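You operate a simulated robot arm through the tools that you are given. There is no shell and no other tool. Be economical: measure what you need, move in short steps, check, and stop when the job is done.

You run a simulated two-armed robot. Do the job below in one go: nothing can be reset, and whatever is moved stays where it is left.

## Task
Bring the white crate to the fence, clamp it and pack the red and green bobbins.
Fine: stand the divider across its middle and lay one bobbin on each side of it.

The check looks at the end state, three seconds after you hand in, the way a careful person would. Anything else that was tipped, shoved, dropped, spilled or broken makes it a failure.

## Robot
Two 7-joint arms with two-finger parallel grippers on one trunk, on a base that drives. Base frame: it is fixed to the floor where the robot stands at the start and does not move with it; the origin is under the middle of the robot, x ahead of it, y to its left, z up; the surface under the hand at the start is at about z = 0.5. Lengths are in m, angles in degrees, forces in N, time in s.
The left shoulder is at the start at [0.05, 0.165, 0.955], the right one opposite. With the tool pointing down near the work surface each hand reaches from about 0.1 to 0.66 m from the robot's upright axis, wherever it stands, measured 20 degrees to its own side. Places, roughly: banded white crate (40x30x20 cm) [0.5, 0, 0.6]; blue bobbin, green bobbin, red bobbin [0.5, 1.5, 0.75]; grey divider [0.5, 2.25, 0.75]; inside of the banded white crate [0.5, 0, 0.5]; spot on the packing table by the fence [0.5, 2.7, 0.8]. Payload 3.91 kg a hand.
The tool frame of a hand sits at the grasp point between the pads (the TCP): z along the fingers, y along the line on which they close. The tips reach 0.03 m beyond it. The gripper opens to 0.11 m. The fingers are 0.02 m wide and 0.01 m thick; the gripper's body (0.048 by 0.112 m) begins 0.055 m behind the TCP.
Orientation is that of the tool frame in the base frame, as a unit quaternion [w, x, y, z]. With the fingers straight down and closing along the base's y, the tool's x points along the base's -x, its y along +y and its z along -z.

## Interface
- The arms move only by the tool jog_arm. It takes "left_deltas", "right_deltas" or both (then of equal length, played together; a hand with none holds still); each is a list of rows, each an object (a shift or turn left out is 0, a gripper value left out holds the last) with "xyz": the shift along the tool's x, y, z in cm, a list of three; "angular": the turn, a rotation vector about the tool's x, y, z in degrees, a list of three; "gripper": the closure, from 0 (fully open) to 1 (shut). In form: [{"xyz": [tx, ty, tz], "angular": [wx, wy, wz], "gripper": gripper}, ...]. A call has 1 to 10 rows; each row shifts and turns the commanded pose from where the row before left it, along the tool's axes as they then stand. Rows are played at 5 a second. More than 0.05 m and 8.6 degrees between two rows, or a gripper value outside its range, and nothing of the call is played. A pose out of reach is approached as far as the arm can. The call stops where the force on the tool passes 90 N (or 10 N more than at its start, if that is more) or the arm is blocked; 0.2 s more then pass. The fingers move at their own pace (about 0.045 m/s each) and stop on an object; they squeeze with about 41 N. The grip force told is the motor's: it shows also when the fingers shut on nothing. Time passes only in rows, and 0.2 s behind the last, so rows that do not move let the fingers close. The reply holds the time, the measured pose of the TCP, the force on the tool along the base axes, the opening and the grip force, in the units named above and with some noise, with the torque about the TCP (base axes, N m) and any sound that the robot's microphone picked up.
- Cameras (640 x 400 px; columns grow to the right, rows downward): "scene" is now at [0.1222, 0.0028, 1.1326]; the picture's right is [0.00, -1.00, 0.00], its down [-0.49, -0.00, -0.87] and it looks along [0.87, 0.00, -0.49] (base axes); focal length 214 px, centre (320, 200). "left" rides on the left gripper at [0.072, -0.017, -0.103] in its tool frame; the picture's right is [0.23, 0.97, 0.00], its down [-0.76, 0.18, -0.62] and it looks along [-0.61, 0.14, 0.78] (tool axes); focal length 222 px, centre (320, 200). "right" rides on the right gripper at [0.072, 0.017, -0.103] in its tool frame; the picture's right is [-0.23, 0.97, 0.00], its down [-0.76, -0.18, -0.62] and it looks along [-0.61, -0.14, 0.78] (tool axes); focal length 222 px, centre (320, 200). There is no depth. A picture from a camera that has moved, and an enlarged one, comes with that camera's place and axes in the base frame and with its lens.
- camera(camera): a new picture of that camera. No time passes.
- raise_lower(by): slides the trunk up (or, below 0, down) by that many m; the arms and the scene camera ride with it, the base frame stays. It gives what a move gives, with no picture.
- roll_base(legs): drives the robot by 1 to 6 legs, each [ahead, left, turn to the left] in m, m and degrees, along the robot's own axes; the way and the turn of a leg run together, so that a leg with both is an arc; at most 1.5 m and 180 degrees a leg. The arms and the cameras ride along, it lands a little off, and it stops where it bumps. It gives what a move gives.
- turn_head(pan, tilt): turns the head with the scene camera to pan (to the left, within 80 degrees either way) and tilt (down, from -29 to 69), counted from straight ahead of the robot. It gives what a move gives.
- zoom(camera, box): a new picture of the part [left, top, right, bottom] of that camera's present view, enlarged. No time passes.
- hand_in(): hands the job in; it is judged then, once.

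Go step by step. Nothing tells you exact positions but the pictures and the camera data: compare them with the known pose of the tool, close in by small moves and look again before you grip or let go. The budget is 120 turns and 108 pictures, counting those below and the enlarged ones. Unless the task says otherwise, let go and move clear before handing in, and close with one line.

The tools are called by a JSON object that holds its "op" and its "data". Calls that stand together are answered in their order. jog_arm: Moves the arms, as the interface text tells. Its arguments: {"type":"object","properties":{"left_deltas":{"type":"array","items":{"type":"object","properties":{"xyz":{"type":"array","items":{"type":"number"}},"angular":{"type":"array","items":{"type":"number"}},"gripper":{"type":"number"}}}},"right_deltas":{"type":"array","items":{"type":"object","properties":{"xyz":{"type":"array","items":{"type":"number"}},"angular":{"type":"array","items":{"type":"number"}},"gripper":{"type":"number"}}}}},"required":[]} The other tools are called the same way: raise_lower (by) slides the trunk up or down; roll_base (legs) drives the base; turn_head (pan, tilt) turns the head that bears the scene camera; camera (camera) takes a picture; zoom (camera, box) takes an enlarged picture of a part of a camera's view; hand_in () hands the job in.

At the start:

```text
t: 0.0
left_tool_pos: [0.3916, 0.1441, 1.0163]
left_tool_rot: [0.001, 0.0, 1.0, 0.001]
left_wrist_force: [-0.2, -0.3, 0.1]
left_moment: [0.01, 0.02, 0.0]
left_width: 0.1103
left_grip_force: 0.1
right_tool_pos: [0.3601, -0.2077, 1.0575]
right_tool_rot: [0.001, 0.0, 1.0, 0.001]
right_wrist_force: [0.1, -0.1, 0.2]
right_moment: [-0.03, -0.01, 0.03]
right_width: 0.1099
right_grip_force: 0.1
trunk travel left (down, up): [-0.175, 0.328]
robot x, y, heading: [-0.0038, 0.0019, 0.2]
head pan, tilt: [0.2, 29.1]
```

scene: 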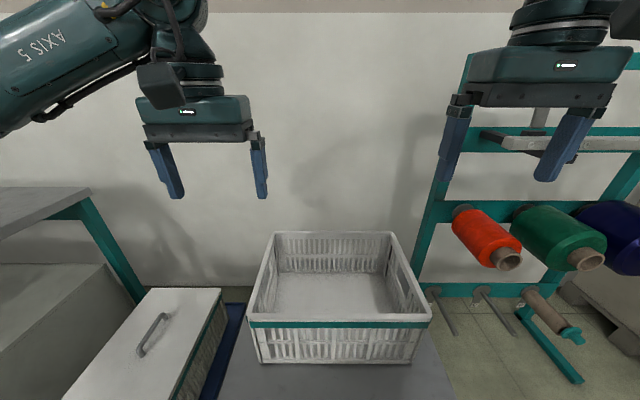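
right: 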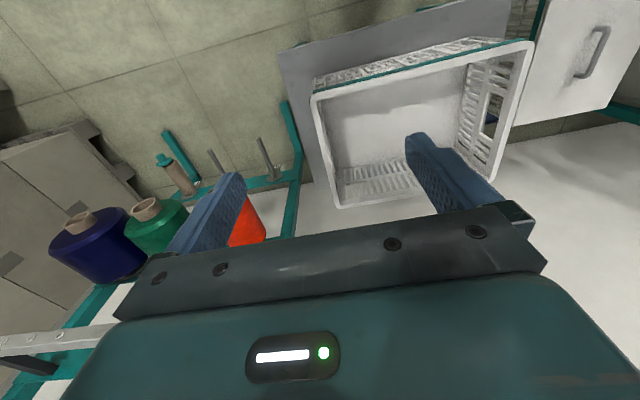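
left: 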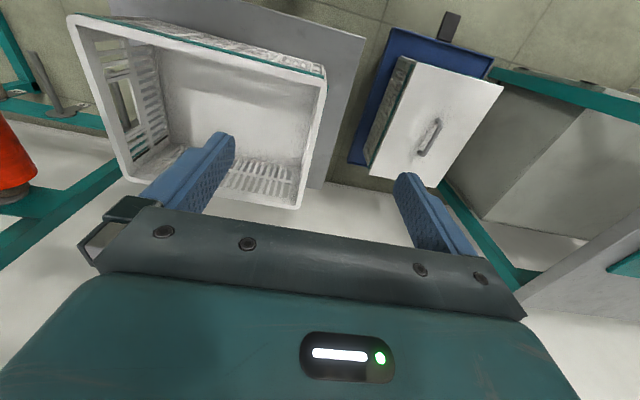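

I see the open white crate ahead on a low table, a lidded white box to its left, and a bobbin rack to the right. The listed places put the bobbins to the left, so I look around before doing anything.

{"op": "turn_head", "data": {"pan": 75, "tilt": 20}}

{"op": "camera", "data": {"camera": "scene"}}

{"op": "turn_head", "data": {"pan": -60, "tilt": 25}}

{"op": "camera", "data": {"camera": "scene"}}

```text
t: 1.5
left_tool_pos: [0.3909, 0.1434, 1.0167]
left_tool_rot: [0.0, 0.0, 1.0, 0.0]
left_wrist_force: [-0.4, 0.3, -0.1]
left_moment: [0.01, 0.0, 0.01]
left_width: 0.1099
left_grip_force: 0.1
right_tool_pos: [0.3601, -0.2085, 1.0573]
right_tool_rot: [0.0, 0.0, 1.0, 0.0]
right_wrist_force: [0.0, 0.3, -0.3]
right_moment: [0.02, -0.02, 0.01]
right_width: 0.1099
right_grip_force: 0.1
trunk travel left (down, up): [-0.175, 0.328]
robot x, y, heading: [0.0013, -0.0008, -0.0]
head pan, tilt: [75.0, 20.0]
```

```text
104 pictures are left
camera scene: at [0.0556, 0.0924, 1.1473], right [0.97, -0.26, 0.0], down [-0.09, -0.33, -0.94], along [0.24, 0.91, -0.34], focal length 214 px, centre (320, 200)
```

scene: 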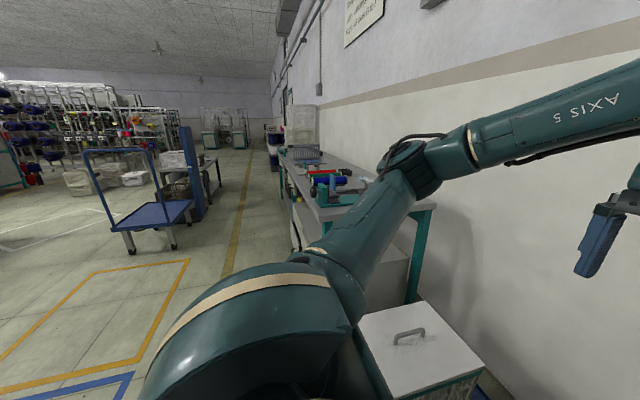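

```text
t: 3.6
left_tool_pos: [0.3921, 0.1434, 1.0159]
left_tool_rot: [0.0, 0.0, 1.0, 0.0]
left_wrist_force: [-0.2, -0.5, -0.3]
left_moment: [-0.02, 0.0, 0.01]
left_width: 0.1099
left_grip_force: 0.1
right_tool_pos: [0.3608, -0.2077, 1.0569]
right_tool_rot: [-0.001, 0.0, 1.0, 0.0]
right_wrist_force: [-0.2, 0.4, 0.1]
right_moment: [0.0, 0.01, -0.02]
right_width: 0.1101
right_grip_force: 0.1
trunk travel left (down, up): [-0.175, 0.328]
robot x, y, heading: [0.0049, -0.0003, 0.1]
head pan, tilt: [-60.0, 25.0]
```

```text
103 pictures are left
camera scene: at [0.0775, -0.0773, 1.1392], right [-0.87, -0.5, 0.0], down [-0.21, 0.37, -0.91], along [0.45, -0.78, -0.42], focal length 214 px, centre (320, 200)
```

scene: 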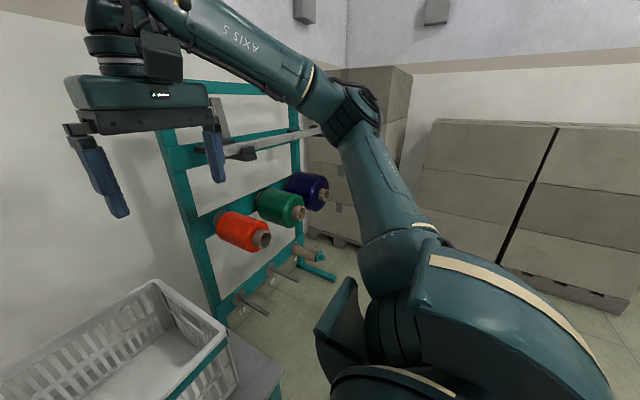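

The bobbins meant for packing seem to lie on the bench to the left (y≈1.5); the rack on the right is something else. I raise the trunk a bit and roll left to look at the bench.

{"op": "raise_lower", "data": {"by": 0.12}}

{"op": "turn_head", "data": {"pan": 0, "tilt": 50}}

{"op": "camera", "data": {"camera": "scene"}}

{"op": "roll_base", "data": {"legs": [[-0.05, 0, 0], [0, 1.45, 0]]}}

{"op": "turn_head", "data": {"pan": 0, "tilt": 35}}

{"op": "camera", "data": {"camera": "scene"}}

{"op": "turn_head", "data": {"pan": 60, "tilt": 30}}

{"op": "camera", "data": {"camera": "scene"}}

```text
t: 5.1
left_tool_pos: [0.3918, 0.1427, 1.1362]
left_tool_rot: [0.001, 0.0, 1.0, 0.0]
left_wrist_force: [-0.3, -0.3, 0.5]
left_moment: [0.0, -0.03, -0.01]
left_width: 0.1099
left_grip_force: 0.1
right_tool_pos: [0.3612, -0.2094, 1.1768]
right_tool_rot: [0.0, 0.0, 1.0, 0.0]
right_wrist_force: [-0.7, 0.3, 0.2]
right_moment: [-0.01, 0.0, 0.0]
right_width: 0.1099
right_grip_force: 0.1
trunk travel left (down, up): [-0.295, 0.208]
robot x, y, heading: [0.0011, 0.0014, -0.2]
head pan, tilt: [-60.0, 25.0]
```

```text
t: 6.4
left_tool_pos: [0.3916, 0.1435, 1.1357]
left_tool_rot: [0.0, 0.0, 1.0, 0.0]
left_wrist_force: [-0.4, 0.2, 0.9]
left_moment: [-0.01, -0.03, 0.0]
left_width: 0.1099
left_grip_force: 0.1
right_tool_pos: [0.3604, -0.2096, 1.177]
right_tool_rot: [0.0, 0.0, 1.0, 0.0]
right_wrist_force: [-0.1, -1.2, 0.8]
right_moment: [0.0, -0.01, 0.03]
right_width: 0.1102
right_grip_force: 0.0
trunk travel left (down, up): [-0.295, 0.208]
robot x, y, heading: [-0.0016, 0.0013, 0.0]
head pan, tilt: [0.0, 50.0]
```

```text
102 pictures are left
camera scene: at [0.1084, 0.0024, 1.2218], right [0.0, -1.0, 0.0], down [-0.77, 0.0, -0.64], along [0.64, 0.0, -0.77], focal length 214 px, centre (320, 200)
```

scene: 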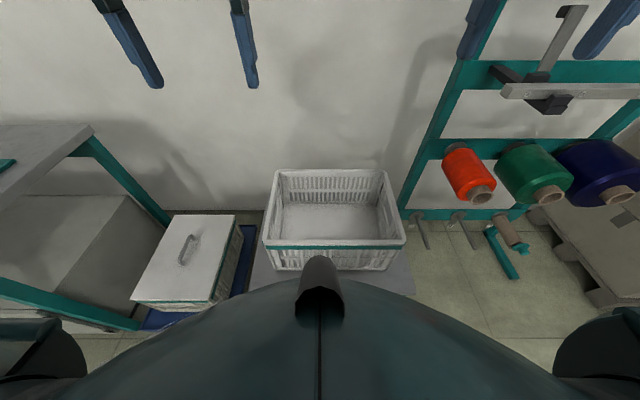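

```text
t: 11.8
left_tool_pos: [0.3396, 0.513, 1.1357]
left_tool_rot: [0.0, -0.002, 1.0, 0.001]
left_wrist_force: [-0.5, 0.7, 0.0]
left_moment: [0.01, -0.01, -0.03]
left_width: 0.1098
left_grip_force: 0.1
right_tool_pos: [0.311, 0.1623, 1.1771]
right_tool_rot: [0.0, -0.001, 1.0, -0.001]
right_wrist_force: [0.5, -0.4, 0.3]
right_moment: [0.02, 0.0, 0.0]
right_width: 0.11
right_grip_force: 0.3
trunk travel left (down, up): [-0.295, 0.208]
robot x, y, heading: [-0.0541, 0.3691, 0.2]
head pan, tilt: [0.0, 50.0]
stopped in leg 2: the robot was blocked; the commanded pose is now the measured one
```

```text
t: 12.5
left_tool_pos: [0.3405, 0.5126, 1.1374]
left_tool_rot: [0.0, -0.001, 1.0, -0.001]
left_wrist_force: [-0.6, 0.2, -0.7]
left_moment: [0.0, -0.02, 0.02]
left_width: 0.1101
left_grip_force: 0.0
right_tool_pos: [0.3102, 0.1609, 1.1765]
right_tool_rot: [0.0, -0.002, 1.0, -0.001]
right_wrist_force: [0.6, -0.1, -0.5]
right_moment: [0.01, 0.01, -0.02]
right_width: 0.1099
right_grip_force: 0.1
trunk travel left (down, up): [-0.295, 0.208]
robot x, y, heading: [-0.0495, 0.3695, 0.1]
head pan, tilt: [0.0, 35.0]
```

```text
101 pictures are left
camera scene: at [0.0691, 0.3718, 1.2434], right [0.0, -1.0, 0.0], down [-0.57, 0.0, -0.82], along [0.82, 0.0, -0.57], focal length 214 px, centre (320, 200)
```

scene: 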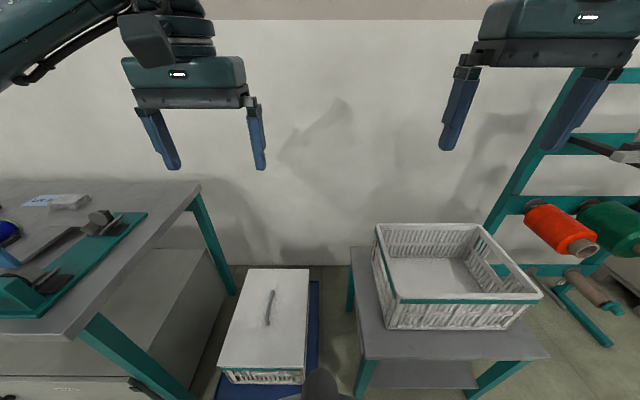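

```text
t: 13.8
left_tool_pos: [0.34, 0.5135, 1.1361]
left_tool_rot: [0.0, -0.002, 1.0, 0.001]
left_wrist_force: [-0.3, -0.3, 0.0]
left_moment: [0.02, -0.01, 0.0]
left_width: 0.11
left_grip_force: 0.0
right_tool_pos: [0.3102, 0.1611, 1.1763]
right_tool_rot: [0.0, -0.003, 1.0, 0.0]
right_wrist_force: [1.1, 0.2, 1.1]
right_moment: [0.01, 0.01, -0.02]
right_width: 0.1099
right_grip_force: 0.0
trunk travel left (down, up): [-0.295, 0.208]
robot x, y, heading: [-0.0494, 0.3685, 0.1]
head pan, tilt: [60.0, 30.0]
```

```text
100 pictures are left
camera scene: at [0.026, 0.4499, 1.2512], right [0.87, -0.5, 0.0], down [-0.25, -0.43, -0.87], along [0.43, 0.75, -0.5], focal length 214 px, centre (320, 200)
```

scene: 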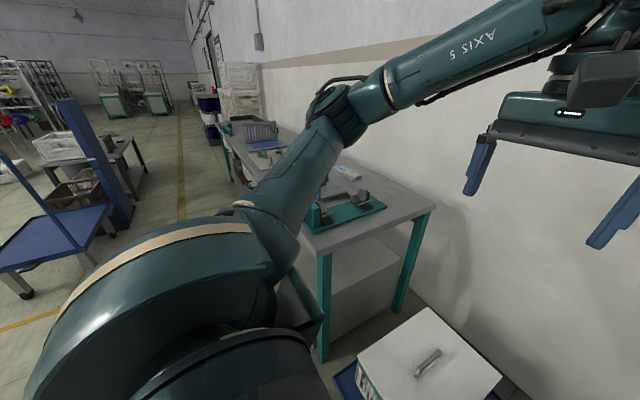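

Something at floor level (the dolly or bench leg) stopped the base, and the box appears unmoved by my triangulation. I back off farther from the bench and go left again.

{"op": "roll_base", "data": {"legs": [[-0.35, 0, 0], [0, 1.1, 0]]}}

{"op": "turn_head", "data": {"pan": 0, "tilt": 35}}

{"op": "camera", "data": {"camera": "scene"}}

{"op": "turn_head", "data": {"pan": 50, "tilt": 28}}

{"op": "camera", "data": {"camera": "scene"}}

{"op": "turn_head", "data": {"pan": -60, "tilt": 35}}

{"op": "camera", "data": {"camera": "scene"}}

```text
t: 25.8
left_tool_pos: [-0.0207, 1.6278, 1.1364]
left_tool_rot: [0.0, -0.006, 1.0, 0.0]
left_wrist_force: [-0.4, 0.7, -0.1]
left_moment: [-0.03, 0.0, 0.03]
left_width: 0.1098
left_grip_force: 0.1
right_tool_pos: [-0.0476, 1.2761, 1.178]
right_tool_rot: [0.0, -0.005, 1.0, 0.0]
right_wrist_force: [0.6, -0.5, -0.2]
right_moment: [0.02, 0.01, -0.03]
right_width: 0.1101
right_grip_force: 0.0
trunk travel left (down, up): [-0.295, 0.208]
robot x, y, heading: [-0.4092, 1.4774, 0.4]
head pan, tilt: [60.0, 30.0]
```

```text
t: 27.1
left_tool_pos: [-0.0213, 1.6279, 1.1381]
left_tool_rot: [0.0, -0.004, 1.0, 0.0]
left_wrist_force: [0.4, 0.1, -0.2]
left_moment: [-0.01, -0.02, 0.05]
left_width: 0.1103
left_grip_force: 0.0
right_tool_pos: [-0.0472, 1.2765, 1.1775]
right_tool_rot: [0.0, -0.005, 1.0, 0.0]
right_wrist_force: [0.6, -0.7, 0.0]
right_moment: [0.02, 0.01, 0.0]
right_width: 0.1101
right_grip_force: 0.0
trunk travel left (down, up): [-0.295, 0.208]
robot x, y, heading: [-0.4105, 1.4781, 0.4]
head pan, tilt: [0.0, 35.0]
```

```text
99 pictures are left
camera scene: at [-0.2906, 1.4844, 1.2435], right [0.01, -1.0, 0.0], down [-0.57, -0.01, -0.82], along [0.82, 0.01, -0.57], focal length 214 px, centre (320, 200)
```

scene: 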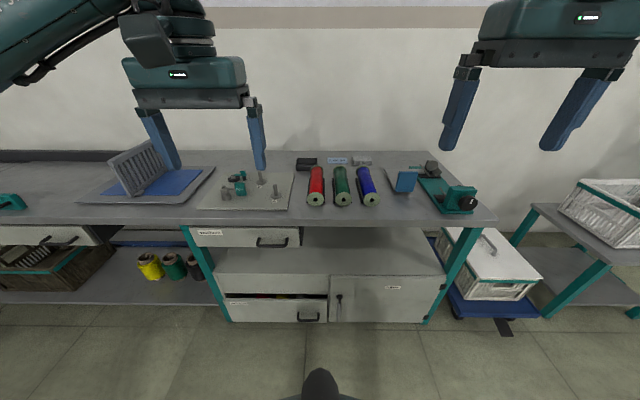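

```text
t: 28.2
left_tool_pos: [-0.0205, 1.6287, 1.1352]
left_tool_rot: [0.0, -0.006, 1.0, 0.0]
left_wrist_force: [0.8, 0.1, -0.7]
left_moment: [0.0, 0.01, -0.01]
left_width: 0.1097
left_grip_force: 0.0
right_tool_pos: [-0.0466, 1.2755, 1.176]
right_tool_rot: [0.0, -0.005, 1.0, 0.0]
right_wrist_force: [0.2, -0.2, 0.0]
right_moment: [-0.06, 0.0, 0.03]
right_width: 0.1098
right_grip_force: 0.1
trunk travel left (down, up): [-0.295, 0.208]
robot x, y, heading: [-0.4127, 1.4828, 0.6]
head pan, tilt: [50.0, 28.0]
```

```text
98 pictures are left
camera scene: at [-0.3207, 1.5539, 1.2544], right [0.77, -0.64, 0.0], down [-0.3, -0.36, -0.88], along [0.56, 0.68, -0.47], focal length 214 px, centre (320, 200)
```

scene: 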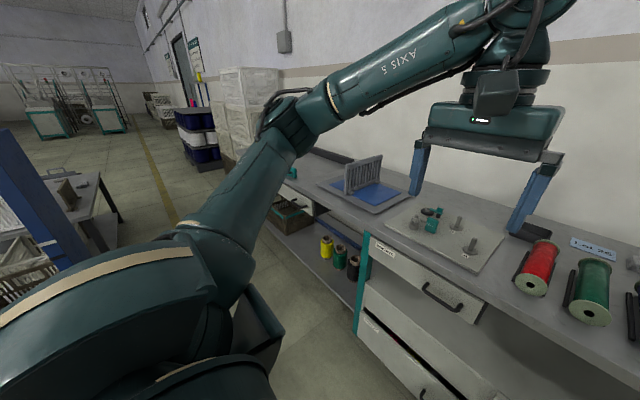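

```text
t: 30.1
left_tool_pos: [-0.0204, 1.6276, 1.1357]
left_tool_rot: [0.0, -0.005, 1.0, 0.001]
left_wrist_force: [-0.7, -0.6, -0.9]
left_moment: [0.0, -0.01, 0.01]
left_width: 0.1101
left_grip_force: 0.0
right_tool_pos: [-0.047, 1.2757, 1.1779]
right_tool_rot: [0.0, -0.006, 1.0, 0.0]
right_wrist_force: [-0.2, -0.1, -0.3]
right_moment: [0.02, 0.01, 0.02]
right_width: 0.1101
right_grip_force: 0.0
trunk travel left (down, up): [-0.295, 0.208]
robot x, y, heading: [-0.4118, 1.4817, 0.7]
head pan, tilt: [-60.0, 35.0]
```

```text
97 pictures are left
camera scene: at [-0.3337, 1.4077, 1.2435], right [-0.86, -0.51, 0.0], down [-0.29, 0.49, -0.82], along [0.42, -0.7, -0.57], focal length 214 px, centre (320, 200)
```

scene: 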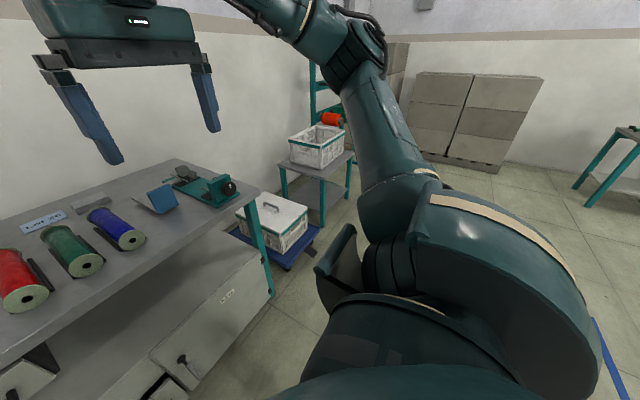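

The bench has red, green and blue bobbins in cradles, then a plate with hardware, the grey divider on a blue tray, and farther left the packing table. I roll further left to inspect the fence and clamp.

{"op": "roll_base", "data": {"legs": [[0, 1.15, -0.5]]}}

{"op": "turn_head", "data": {"pan": 0, "tilt": 35}}

{"op": "camera", "data": {"camera": "scene"}}

{"op": "zoom", "data": {"camera": "scene", "box": [200, 100, 520, 300]}}

```text
t: 40.4
left_tool_pos: [-0.0287, 2.7705, 1.136]
left_tool_rot: [0.001, -0.002, 1.0, 0.0]
left_wrist_force: [-1.1, -0.3, 0.5]
left_moment: [-0.05, -0.01, -0.01]
left_width: 0.1098
left_grip_force: 0.1
right_tool_pos: [-0.0571, 2.4172, 1.1777]
right_tool_rot: [0.0, -0.002, 1.0, 0.0]
right_wrist_force: [-0.4, 0.7, -0.7]
right_moment: [-0.01, 0.01, 0.02]
right_width: 0.1098
right_grip_force: 0.1
trunk travel left (down, up): [-0.295, 0.208]
robot x, y, heading: [-0.4165, 2.6275, 0.3]
head pan, tilt: [-60.0, 35.0]
```

```text
t: 41.7
left_tool_pos: [-0.0274, 2.7695, 1.1361]
left_tool_rot: [0.0, -0.002, 1.0, 0.0]
left_wrist_force: [0.6, -0.3, 0.3]
left_moment: [0.03, -0.02, 0.0]
left_width: 0.1101
left_grip_force: 0.0
right_tool_pos: [-0.0565, 2.4182, 1.1771]
right_tool_rot: [0.0, -0.001, 1.0, 0.0]
right_wrist_force: [-0.2, 0.1, 0.1]
right_moment: [0.0, 0.03, -0.05]
right_width: 0.1101
right_grip_force: 0.0
trunk travel left (down, up): [-0.295, 0.208]
robot x, y, heading: [-0.4138, 2.6232, 0.0]
head pan, tilt: [0.0, 35.0]
```

```text
96 pictures are left
camera scene: at [-0.2989, 2.6281, 1.2435], right [0.0, -1.0, 0.0], down [-0.57, 0.0, -0.82], along [0.82, 0.0, -0.57], focal length 214 px, centre (320, 200)
```

scene: 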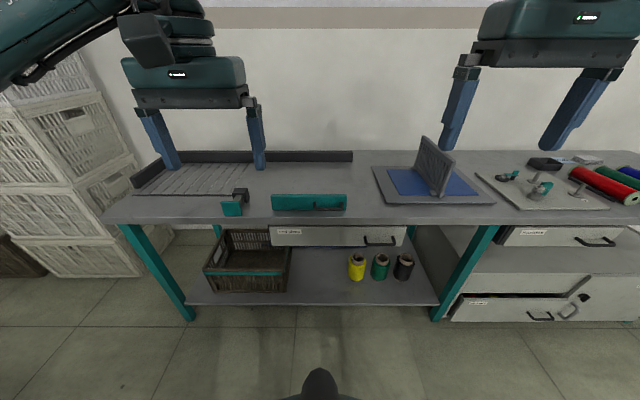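

```text
2.00 times, centred on (360, 200) of scene
camera zoom: at [-0.2989, 2.6281, 1.2435], right [0.0, -1.0, 0.0], down [-0.57, 0.0, -0.82], along [0.82, 0.0, -0.57], focal length 429 px, centre (240, 200)
```

zoom: 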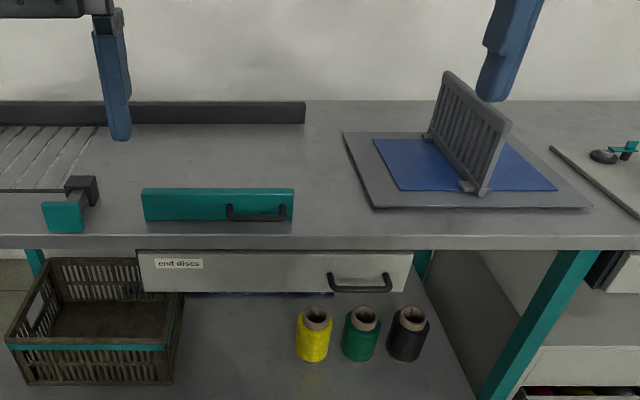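

I see an L-shaped black fence, a slatted strip, and two teal fixtures at the front edge, one with a handle. I zoom in on them.

{"op": "zoom", "data": {"camera": "scene", "box": [100, 140, 260, 240]}}

{"op": "zoom", "data": {"camera": "scene", "box": [240, 140, 400, 240]}}

{"op": "camera", "data": {"camera": "left"}}

```text
4.00 times, centred on (180, 190) of scene
camera zoom: at [-0.2989, 2.6281, 1.2435], right [0.0, -1.0, 0.0], down [-0.57, 0.0, -0.82], along [0.82, 0.0, -0.57], focal length 858 px, centre (880, 240)
```

zoom: 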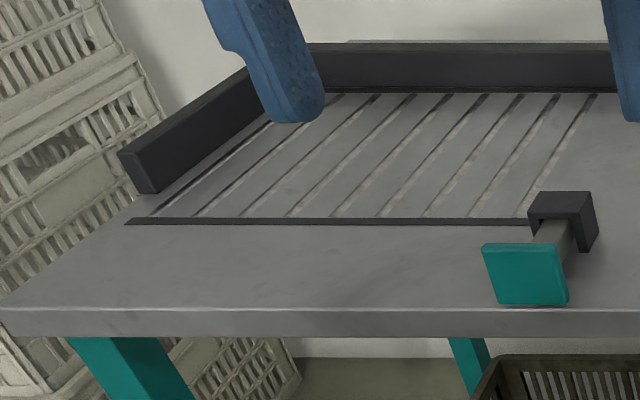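

```text
4.00 times, centred on (320, 190) of scene
camera zoom: at [-0.2989, 2.6281, 1.2435], right [0.0, -1.0, 0.0], down [-0.57, 0.0, -0.82], along [0.82, 0.0, -0.57], focal length 858 px, centre (320, 240)
```

zoom: 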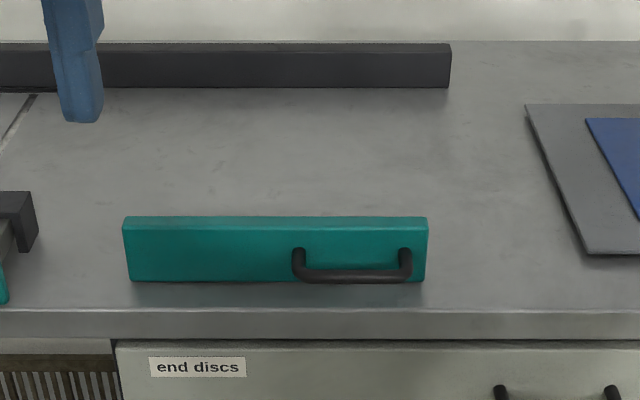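

```text
92 pictures are left
camera left: at [-0.0999, 2.7521, 1.2398], right [-0.23, 0.97, 0.0], down [0.76, 0.18, 0.62], along [0.61, 0.14, -0.78], focal length 222 px, centre (320, 200)
```

left: 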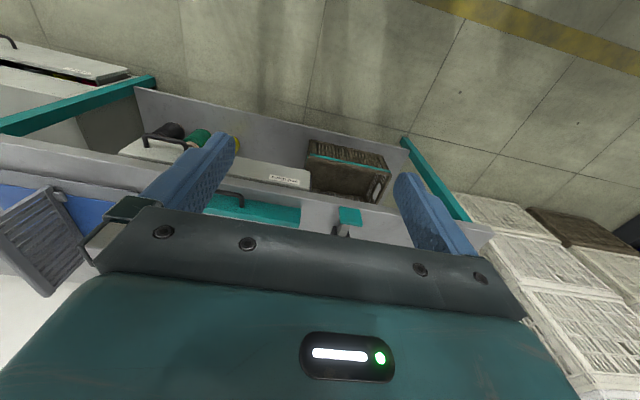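

The slatted area in the fence corner matches a 40x30 footprint, but I need to understand the two teal fixtures. I drive closer with arms high and look down.

{"op": "roll_base", "data": {"legs": [[0.25, 0.2, 0]]}}

{"op": "turn_head", "data": {"pan": 0, "tilt": 50}}

{"op": "camera", "data": {"camera": "scene"}}

{"op": "camera", "data": {"camera": "left"}}

{"op": "camera", "data": {"camera": "right"}}

```text
t: 44.1
left_tool_pos: [0.2187, 2.9708, 1.1355]
left_tool_rot: [0.0, -0.002, 1.0, 0.0]
left_wrist_force: [-0.1, 0.1, 0.4]
left_moment: [0.01, 0.01, 0.0]
left_width: 0.1098
left_grip_force: 0.1
right_tool_pos: [0.1907, 2.6202, 1.1782]
right_tool_rot: [0.0, -0.003, 1.0, 0.001]
right_wrist_force: [0.0, -0.2, -0.2]
right_moment: [-0.04, 0.03, 0.01]
right_width: 0.1102
right_grip_force: 0.0
trunk travel left (down, up): [-0.295, 0.208]
robot x, y, heading: [-0.1732, 2.8238, 0.5]
head pan, tilt: [0.0, 35.0]
```

```text
t: 44.9
left_tool_pos: [0.2174, 2.9708, 1.1359]
left_tool_rot: [0.001, -0.002, 1.0, 0.0]
left_wrist_force: [-0.2, -0.1, -1.3]
left_moment: [-0.02, 0.0, 0.01]
left_width: 0.1101
left_grip_force: 0.0
right_tool_pos: [0.1902, 2.6196, 1.1784]
right_tool_rot: [0.0, -0.002, 1.0, 0.0]
right_wrist_force: [-0.3, -0.8, 0.1]
right_moment: [-0.01, 0.03, 0.04]
right_width: 0.11
right_grip_force: 0.0
trunk travel left (down, up): [-0.295, 0.208]
robot x, y, heading: [-0.1717, 2.8256, 0.2]
head pan, tilt: [0.0, 50.0]
```

```text
91 pictures are left
camera scene: at [-0.0634, 2.8292, 1.2218], right [0.01, -1.0, 0.0], down [-0.77, 0.0, -0.64], along [0.64, 0.0, -0.77], focal length 214 px, centre (320, 200)
```

scene: 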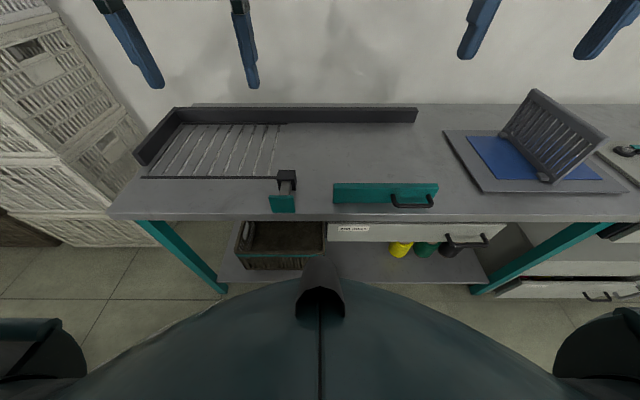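

```text
90 pictures are left
camera left: at [0.1465, 2.9533, 1.2398], right [-0.23, 0.97, 0.0], down [0.76, 0.18, 0.62], along [0.61, 0.14, -0.78], focal length 222 px, centre (320, 200)
```

left: 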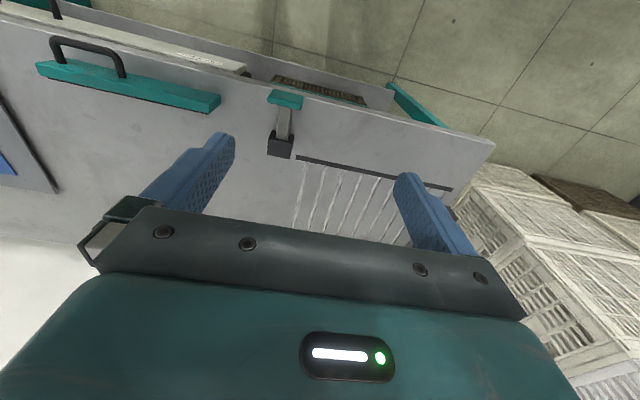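

```text
89 pictures are left
camera right: at [0.1175, 2.6342, 1.2805], right [0.22, 0.97, 0.0], down [0.76, -0.17, 0.62], along [0.61, -0.14, -0.78], focal length 222 px, centre (320, 200)
```

right: 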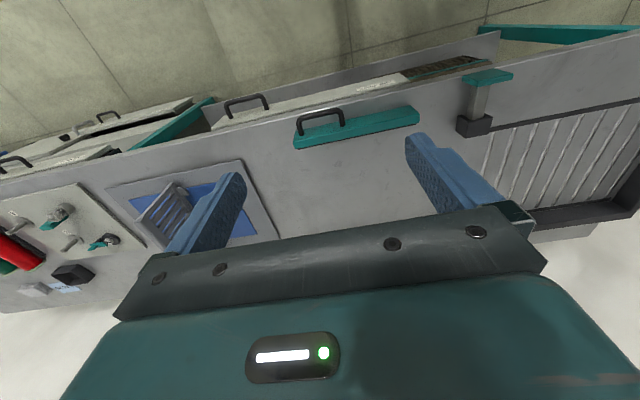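

I zoom in on the small clamp and the teal bar from both hand cameras.

{"op": "zoom", "data": {"camera": "right", "box": [420, 40, 580, 140]}}

{"op": "zoom", "data": {"camera": "left", "box": [220, 60, 380, 160]}}

{"op": "zoom", "data": {"camera": "scene", "box": [220, 130, 380, 230]}}

{"op": "zoom", "data": {"camera": "right", "box": [280, 70, 440, 170]}}

```text
4.00 times, centred on (500, 90) of right
camera zoom: at [0.1175, 2.6342, 1.2805], right [0.22, 0.97, 0.0], down [0.76, -0.17, 0.62], along [0.61, -0.14, -0.78], focal length 888 px, centre (-400, 640)
```

zoom: 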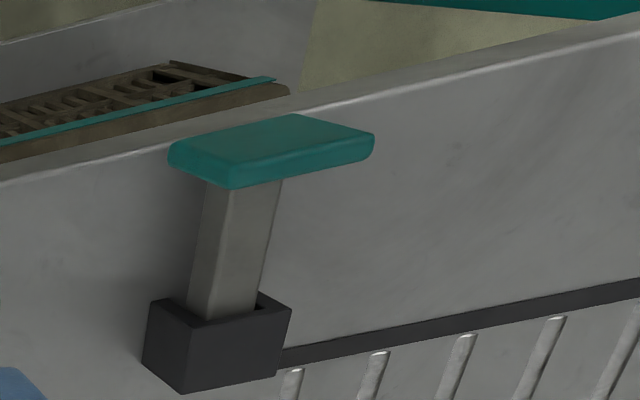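

```text
4.00 times, centred on (300, 110) of left
camera zoom: at [0.1465, 2.9533, 1.2398], right [-0.23, 0.97, 0.0], down [0.76, 0.18, 0.62], along [0.61, 0.14, -0.78], focal length 888 px, centre (400, 560)
```

zoom: 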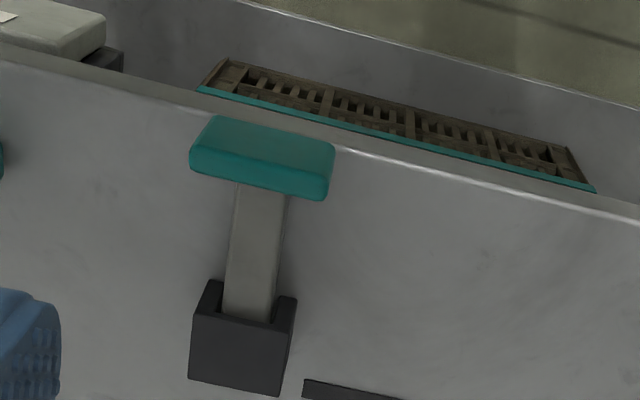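

```text
4.00 times, centred on (300, 180) of scene
camera zoom: at [-0.0634, 2.8292, 1.2218], right [0.01, -1.0, 0.0], down [-0.77, 0.0, -0.64], along [0.64, 0.0, -0.77], focal length 858 px, centre (400, 280)
```

zoom: 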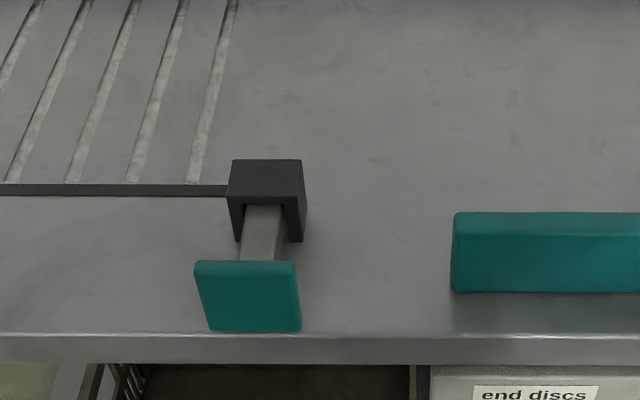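

```text
4.00 times, centred on (360, 120) of right
camera zoom: at [0.1175, 2.6342, 1.2805], right [0.22, 0.97, 0.0], down [0.76, -0.17, 0.62], along [0.61, -0.14, -0.78], focal length 888 px, centre (160, 520)
```

zoom: 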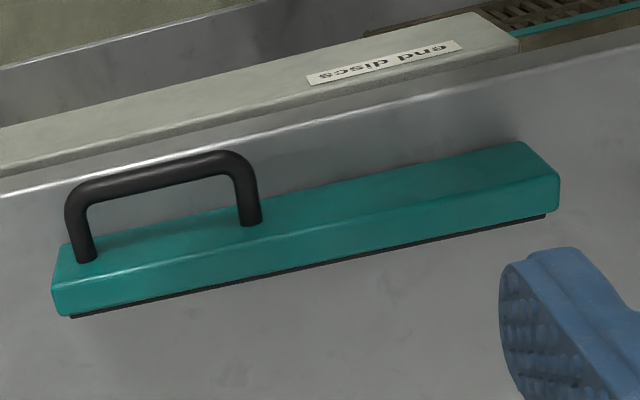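

By triangulating, the bench top is at about z=0.775, and the teal bar (rubber-faced, y 2.53–2.79) looks like a clamp jaw facing the back fence. I lower both hands in front of the bench edge for close-ups of both fixtures.

{"op": "jog_arm", "data": {"left_deltas": [{"xyz": [0, 0, 4.5]}, {"xyz": [0, 0, 4.5]}, {"xyz": [0, 0, 4.5]}, {"xyz": [0, 0, 4.5]}], "right_deltas": [{"xyz": [0, 0, 4.8]}, {"xyz": [0, 0, 4.8]}, {"xyz": [0, 0, 4.8]}, {"xyz": [0, 0, 4.8]}]}}

{"op": "camera", "data": {"camera": "left"}}

{"op": "camera", "data": {"camera": "right"}}

```text
t: 45.9
left_tool_pos: [0.2181, 2.9723, 0.9552]
left_tool_rot: [0.0, -0.003, 1.0, 0.0]
left_wrist_force: [-0.3, 0.2, -1.0]
left_moment: [-0.01, 0.0, -0.01]
left_width: 0.1097
left_grip_force: 0.0
right_tool_pos: [0.1895, 2.6208, 0.984]
right_tool_rot: [0.001, -0.003, 1.0, 0.001]
right_wrist_force: [-0.8, -0.4, -0.1]
right_moment: [-0.01, 0.0, 0.0]
right_width: 0.1101
right_grip_force: 0.0
trunk travel left (down, up): [-0.295, 0.208]
robot x, y, heading: [-0.1711, 2.8263, 0.5]
head pan, tilt: [0.0, 50.0]
```

```text
84 pictures are left
camera left: at [0.1461, 2.954, 1.0592], right [-0.23, 0.97, 0.0], down [0.76, 0.18, 0.62], along [0.61, 0.14, -0.78], focal length 222 px, centre (320, 200)
```

left: 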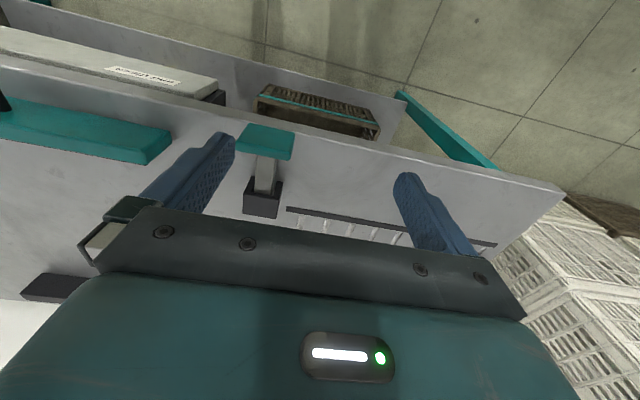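

```text
83 pictures are left
camera right: at [0.1181, 2.6355, 1.0876], right [0.22, 0.97, 0.0], down [0.76, -0.18, 0.62], along [0.61, -0.14, -0.78], focal length 222 px, centre (320, 200)
```

right: 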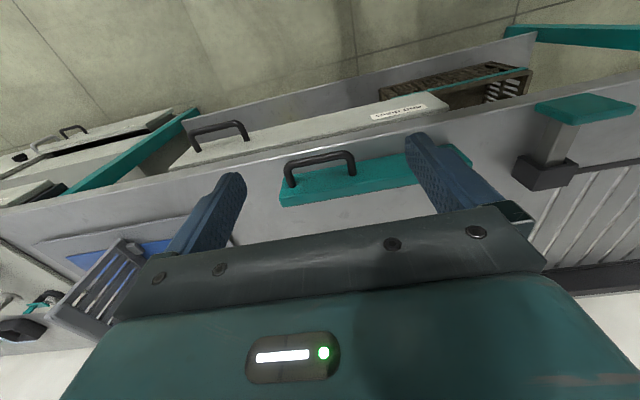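

{"op": "zoom", "data": {"camera": "left", "box": [210, 110, 338, 230]}}

{"op": "zoom", "data": {"camera": "right", "box": [270, 130, 430, 230]}}

{"op": "zoom", "data": {"camera": "left", "box": [0, 80, 190, 200]}}

```text
3.33 times, centred on (274, 170) of left
camera zoom: at [0.1461, 2.954, 1.0592], right [-0.23, 0.97, 0.0], down [0.76, 0.18, 0.62], along [0.61, 0.14, -0.78], focal length 740 px, centre (473, 300)
```

zoom: 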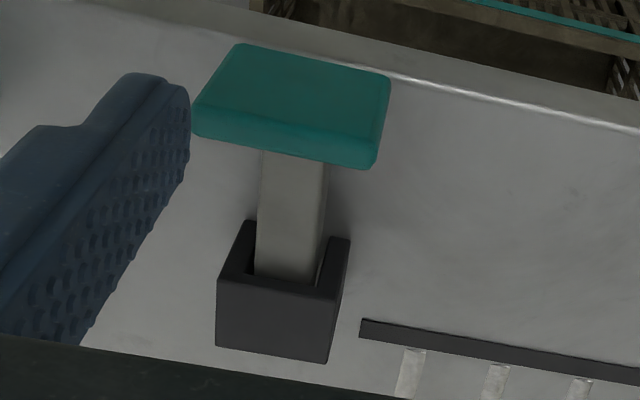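

```text
4.00 times, centred on (350, 180) of right
camera zoom: at [0.1181, 2.6355, 1.0876], right [0.22, 0.97, 0.0], down [0.76, -0.18, 0.62], along [0.61, -0.14, -0.78], focal length 888 px, centre (200, 280)
```

zoom: 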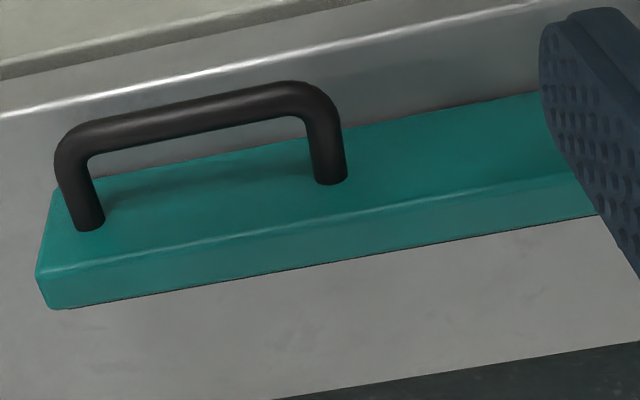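

```text
3.33 times, centred on (95, 140) of left
camera zoom: at [0.1461, 2.954, 1.0592], right [-0.23, 0.97, 0.0], down [0.76, 0.18, 0.62], along [0.61, 0.14, -0.78], focal length 740 px, centre (1070, 400)
```

zoom: 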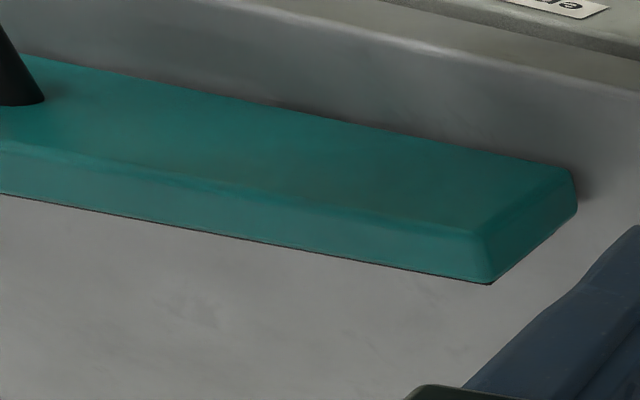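

Heights check out at 0.775. The bar has a rubber face toward the back fence and a handle toward me, so I take the right hand to the handle, fingers closing along x, to learn how it moves.

{"op": "jog_arm", "data": {"right_deltas": [{"angular": [0, 0, 8.5]}, {"angular": [0, 0, 8.5]}, {"angular": [0, 0, 8.5]}, {"angular": [0, 0, 8.5]}, {"angular": [0, 0, 8.5]}, {"angular": [0, 0, 8.5]}, {"angular": [0, 0, 8.5]}, {"angular": [0, 0, 8.5]}, {"angular": [0, 0, 8.5]}, {"angular": [0, 0, 8.5]}]}}

{"op": "jog_arm", "data": {"right_deltas": [{"angular": [0, 0, 5]}, {"xyz": [-1, 3.6, 0], "gripper": 0.67}, {"xyz": [-1, 3.6, 3], "gripper": 0.67}, {"xyz": [0, 0, 3]}]}}

{"op": "camera", "data": {"camera": "right"}}

```text
t: 48.1
left_tool_pos: [0.217, 2.9715, 0.9558]
left_tool_rot: [0.0, -0.002, 1.0, 0.0]
left_wrist_force: [-0.1, -0.6, -0.8]
left_moment: [0.0, -0.04, 0.02]
left_width: 0.1103
left_grip_force: 0.1
right_tool_pos: [0.1899, 2.6184, 0.9845]
right_tool_rot: [0.0, 0.675, 0.738, 0.001]
right_wrist_force: [-0.9, 1.2, 0.0]
right_moment: [-0.01, 0.0, 0.01]
right_width: 0.11
right_grip_force: 0.2
trunk travel left (down, up): [-0.295, 0.208]
robot x, y, heading: [-0.173, 2.829, 0.4]
head pan, tilt: [0.0, 50.0]
```

```text
t: 49.1
left_tool_pos: [0.2168, 2.972, 0.9559]
left_tool_rot: [0.001, -0.002, 1.0, 0.0]
left_wrist_force: [0.8, -0.4, -0.5]
left_moment: [0.03, 0.0, -0.01]
left_width: 0.11
left_grip_force: 0.0
right_tool_pos: [0.2627, 2.5991, 0.9244]
right_tool_rot: [0.001, 0.705, 0.709, 0.0]
right_wrist_force: [-0.4, 0.6, 0.1]
right_moment: [0.02, -0.03, -0.01]
right_width: 0.0393
right_grip_force: 0.0
trunk travel left (down, up): [-0.295, 0.208]
robot x, y, heading: [-0.1686, 2.8276, 0.3]
head pan, tilt: [0.0, 50.0]
```

```text
79 pictures are left
camera right: at [0.2791, 2.6704, 1.0286], right [0.97, -0.22, 0.0], down [-0.17, -0.76, 0.62], along [-0.14, -0.61, -0.78], focal length 222 px, centre (320, 200)
```

right: 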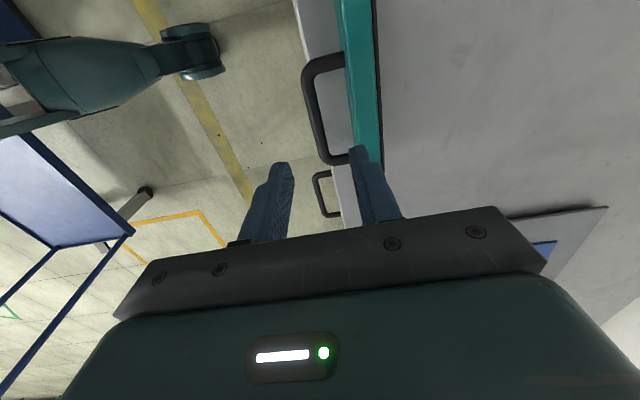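

The handle rod sits at x≈0.259, y≈2.595. I narrow the fingers, center on it and lower in steps, then grip.

{"op": "jog_arm", "data": {"right_deltas": [{"xyz": [-0.3, -0.4, 2], "gripper": 0.73}, {"xyz": [0, 0, 3]}]}}

{"op": "camera", "data": {"camera": "right"}}

```text
t: 49.7
left_tool_pos: [0.2178, 2.9722, 0.9559]
left_tool_rot: [0.001, -0.001, 1.0, 0.0]
left_wrist_force: [-0.4, -0.6, 0.2]
left_moment: [0.02, -0.02, 0.0]
left_width: 0.1101
left_grip_force: 0.0
right_tool_pos: [0.259, 2.5964, 0.8748]
right_tool_rot: [0.0, 0.705, 0.709, 0.0]
right_wrist_force: [0.3, 0.0, -0.3]
right_moment: [0.01, 0.02, 0.0]
right_width: 0.0299
right_grip_force: 0.1
trunk travel left (down, up): [-0.295, 0.208]
robot x, y, heading: [-0.1698, 2.8292, 0.4]
head pan, tilt: [0.0, 50.0]
```

```text
78 pictures are left
camera right: at [0.2747, 2.6673, 0.9781], right [0.97, -0.22, 0.0], down [-0.17, -0.76, 0.62], along [-0.14, -0.61, -0.78], focal length 222 px, centre (320, 200)
```

right: 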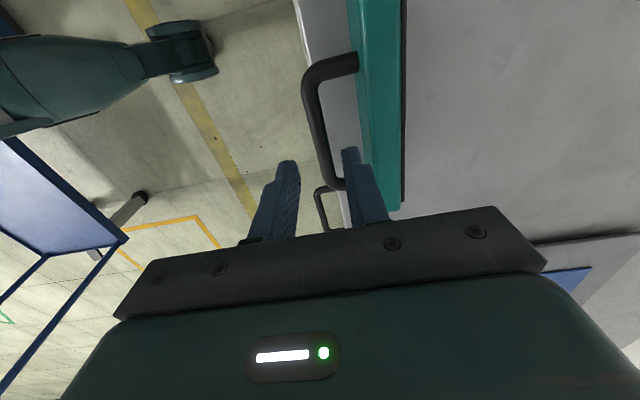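

{"op": "jog_arm", "data": {"right_deltas": [{"xyz": [0, 0, 2]}, {"xyz": [0, 0, 2]}, {"xyz": [0, 0, 1.8]}]}}

{"op": "jog_arm", "data": {"right_deltas": [{"gripper": 1}, {"gripper": 1}, {"gripper": 1}, {"gripper": 1}]}}

{"op": "camera", "data": {"camera": "right"}}

```text
t: 50.5
left_tool_pos: [0.2183, 2.9715, 0.9554]
left_tool_rot: [0.001, -0.003, 1.0, 0.0]
left_wrist_force: [0.5, 0.1, 0.0]
left_moment: [-0.03, 0.0, 0.03]
left_width: 0.1101
left_grip_force: 0.1
right_tool_pos: [0.2587, 2.5967, 0.8176]
right_tool_rot: [0.0, 0.705, 0.709, 0.0]
right_wrist_force: [0.3, -0.7, 1.0]
right_moment: [0.0, -0.01, 0.0]
right_width: 0.0298
right_grip_force: 0.0
trunk travel left (down, up): [-0.295, 0.208]
robot x, y, heading: [-0.1739, 2.8252, 0.3]
head pan, tilt: [0.0, 50.0]
```

```text
t: 51.5
left_tool_pos: [0.2201, 2.972, 0.9559]
left_tool_rot: [-0.001, -0.003, 1.0, 0.0]
left_wrist_force: [-0.1, 0.1, 0.4]
left_moment: [-0.02, 0.0, -0.02]
left_width: 0.11
left_grip_force: 0.0
right_tool_pos: [0.2605, 2.5973, 0.817]
right_tool_rot: [0.0, 0.707, 0.708, 0.002]
right_wrist_force: [13.0, 2.3, -2.0]
right_moment: [0.13, -0.04, -0.87]
right_width: 0.0116
right_grip_force: 44.7
trunk travel left (down, up): [-0.295, 0.208]
robot x, y, heading: [-0.1698, 2.8273, 0.4]
head pan, tilt: [0.0, 50.0]
```

```text
77 pictures are left
camera right: at [0.2769, 2.6677, 0.9205], right [0.97, -0.22, 0.0], down [-0.18, -0.76, 0.62], along [-0.14, -0.61, -0.78], focal length 222 px, centre (320, 200)
```

right: 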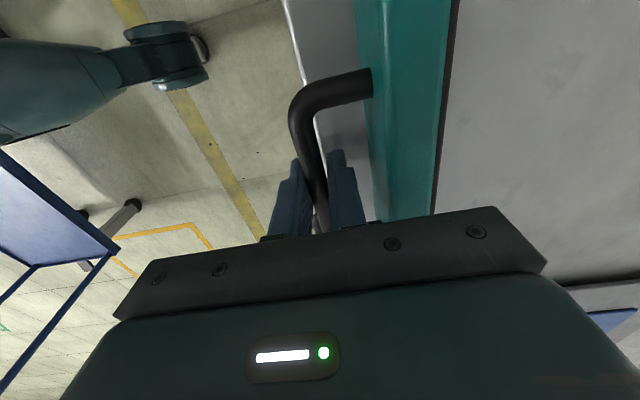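

Gripped the rod (opening 12 mm), and the bar resists with 13 N, so it isn't simply loose. I try pushing 1.5 cm toward the fence.

{"op": "jog_arm", "data": {"right_deltas": [{"xyz": [0, 0.5, 0]}, {"xyz": [0, 0.5, 0]}, {"xyz": [0, 0.5, 0]}, {}]}}

{"op": "camera", "data": {"camera": "scene"}}

```text
t: 52.5
left_tool_pos: [0.2166, 2.9723, 0.9564]
left_tool_rot: [0.0, -0.003, 1.0, -0.001]
left_wrist_force: [0.7, 0.4, -0.4]
left_moment: [-0.02, 0.01, -0.05]
left_width: 0.1099
left_grip_force: 0.0
right_tool_pos: [0.2726, 2.5968, 0.8157]
right_tool_rot: [0.0, 0.705, 0.709, 0.0]
right_wrist_force: [-3.1, 0.4, -0.1]
right_moment: [0.16, 0.01, -0.91]
right_width: 0.0116
right_grip_force: 44.7
trunk travel left (down, up): [-0.295, 0.208]
robot x, y, heading: [-0.1756, 2.8299, 0.2]
head pan, tilt: [0.0, 50.0]
```

```text
76 pictures are left
camera scene: at [-0.0637, 2.8292, 1.2217], right [0.01, -1.0, 0.0], down [-0.77, 0.0, -0.64], along [0.64, 0.0, -0.77], focal length 214 px, centre (320, 200)
```

scene: 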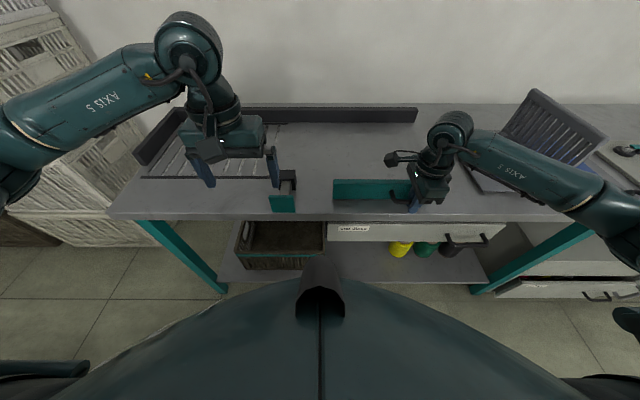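

The bar slid along x without turning, so it is a guided clamp jaw; the crate belongs between it and the back fence at y≈2.66. I pull it back to where it was, release and lift clear.

{"op": "jog_arm", "data": {"right_deltas": [{"xyz": [0, -0.5, 0]}, {"xyz": [0, -0.5, 0]}, {"xyz": [0, -0.5, 0]}, {"gripper": 0.73}, {"gripper": 0.73}, {"xyz": [0, 0, -3]}, {"xyz": [0, 0, -4]}, {"xyz": [0, 0, -5]}, {"xyz": [0, 0, -5]}, {"xyz": [0, 0, -5]}]}}

{"op": "jog_arm", "data": {"left_deltas": [{"xyz": [0, 0, -4.8]}, {"xyz": [0, 0, -4.8]}, {"xyz": [0, 0, -4.8]}, {"xyz": [0, 0, 0]}, {}, {}, {}, {}, {}, {}], "right_deltas": [{"angular": [0, 0, -8.5], "gripper": 0}, {"angular": [0, 0, -8.5]}, {"angular": [0, 0, -8.5]}, {"angular": [0, 0, -8.5]}, {"angular": [0, 0, -8.5]}, {"angular": [0, 0, -8.5]}, {"angular": [0, 0, -8.5]}, {"angular": [0, 0, -8.5]}, {"angular": [0, 0, -8.5]}, {"angular": [0, 0, -8.5]}]}}

{"op": "camera", "data": {"camera": "scene"}}

```text
t: 54.7
left_tool_pos: [0.2168, 2.9731, 0.9562]
left_tool_rot: [0.0, -0.003, 1.0, 0.0]
left_wrist_force: [-0.3, 0.6, -1.1]
left_moment: [0.01, 0.0, -0.03]
left_width: 0.1103
left_grip_force: 0.1
right_tool_pos: [0.2575, 2.5954, 1.0368]
right_tool_rot: [0.0, 0.706, 0.708, 0.001]
right_wrist_force: [0.9, -0.3, -0.3]
right_moment: [0.03, -0.04, 0.01]
right_width: 0.0297
right_grip_force: 0.1
trunk travel left (down, up): [-0.295, 0.208]
robot x, y, heading: [-0.1704, 2.8287, 0.5]
head pan, tilt: [0.0, 50.0]
```

```text
t: 56.9
left_tool_pos: [0.2175, 2.9719, 1.1004]
left_tool_rot: [0.0, -0.003, 1.0, -0.001]
left_wrist_force: [-0.2, -0.8, 0.1]
left_moment: [0.0, -0.02, 0.01]
left_width: 0.11
left_grip_force: 0.1
right_tool_pos: [0.2589, 2.5968, 1.0373]
right_tool_rot: [0.0, 0.04, 0.999, 0.0]
right_wrist_force: [-0.6, -0.4, 0.2]
right_moment: [0.0, 0.03, -0.02]
right_width: 0.1102
right_grip_force: 0.1
trunk travel left (down, up): [-0.295, 0.208]
robot x, y, heading: [-0.1683, 2.8235, 0.1]
head pan, tilt: [0.0, 50.0]
```

```text
75 pictures are left
camera scene: at [-0.0634, 2.8291, 1.2217], right [0.01, -1.0, 0.0], down [-0.77, 0.0, -0.64], along [0.64, 0.0, -0.77], focal length 214 px, centre (320, 200)
```

scene: 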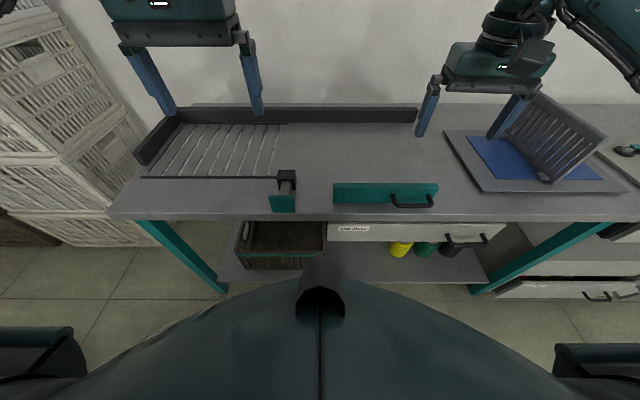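

The bar is back where it was. Now I finish straightening the right hand, raise both, and drive back to the crate.

{"op": "jog_arm", "data": {"left_deltas": [{}, {}, {}, {}], "right_deltas": [{"angular": [0, 0, -5], "xyz": [0, 0, -3]}, {"xyz": [0, 0, -3]}, {"xyz": [2, -2, 0]}, {"xyz": [2, -2, 0]}]}}

{"op": "roll_base", "data": {"legs": [[-0.3, 0, 0], [0, -1.4, 0], [0, -1.4, 0]]}}

{"op": "camera", "data": {"camera": "scene"}}

```text
t: 57.9
left_tool_pos: [0.2171, 2.9728, 1.1018]
left_tool_rot: [-0.001, -0.003, 1.0, 0.0]
left_wrist_force: [-0.2, -0.8, -0.6]
left_moment: [0.0, 0.01, 0.01]
left_width: 0.1101
left_grip_force: 0.1
right_tool_pos: [0.2174, 2.5557, 1.0976]
right_tool_rot: [-0.001, -0.002, 1.0, 0.001]
right_wrist_force: [0.4, -0.6, 0.2]
right_moment: [0.03, -0.03, -0.03]
right_width: 0.1101
right_grip_force: 0.0
trunk travel left (down, up): [-0.295, 0.208]
robot x, y, heading: [-0.1723, 2.8268, 0.3]
head pan, tilt: [0.0, 50.0]
```

```text
t: 60.0
left_tool_pos: [-0.0576, 2.9697, 1.1014]
left_tool_rot: [0.001, -0.002, 1.0, -0.001]
left_wrist_force: [-1.0, -0.3, 0.5]
left_moment: [0.0, 0.03, 0.03]
left_width: 0.1099
left_grip_force: 0.0
right_tool_pos: [-0.0567, 2.553, 1.0975]
right_tool_rot: [0.001, -0.001, 1.0, 0.001]
right_wrist_force: [-0.5, 0.1, 0.2]
right_moment: [0.01, 0.02, 0.0]
right_width: 0.1098
right_grip_force: 0.2
trunk travel left (down, up): [-0.295, 0.208]
robot x, y, heading: [-0.446, 2.8257, -0.0]
head pan, tilt: [0.0, 50.0]
stopped in leg 1: the robot was blocked; the commanded pose is now the measured one
```

```text
74 pictures are left
camera scene: at [-0.3387, 2.8261, 1.2218], right [0.0, -1.0, 0.0], down [-0.77, 0.0, -0.64], along [0.64, 0.0, -0.77], focal length 214 px, centre (320, 200)
```

scene: 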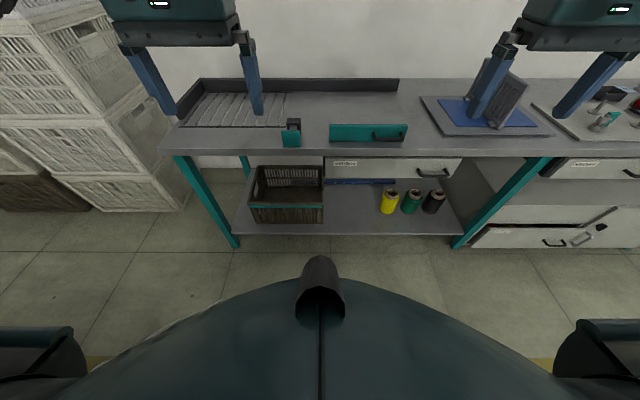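

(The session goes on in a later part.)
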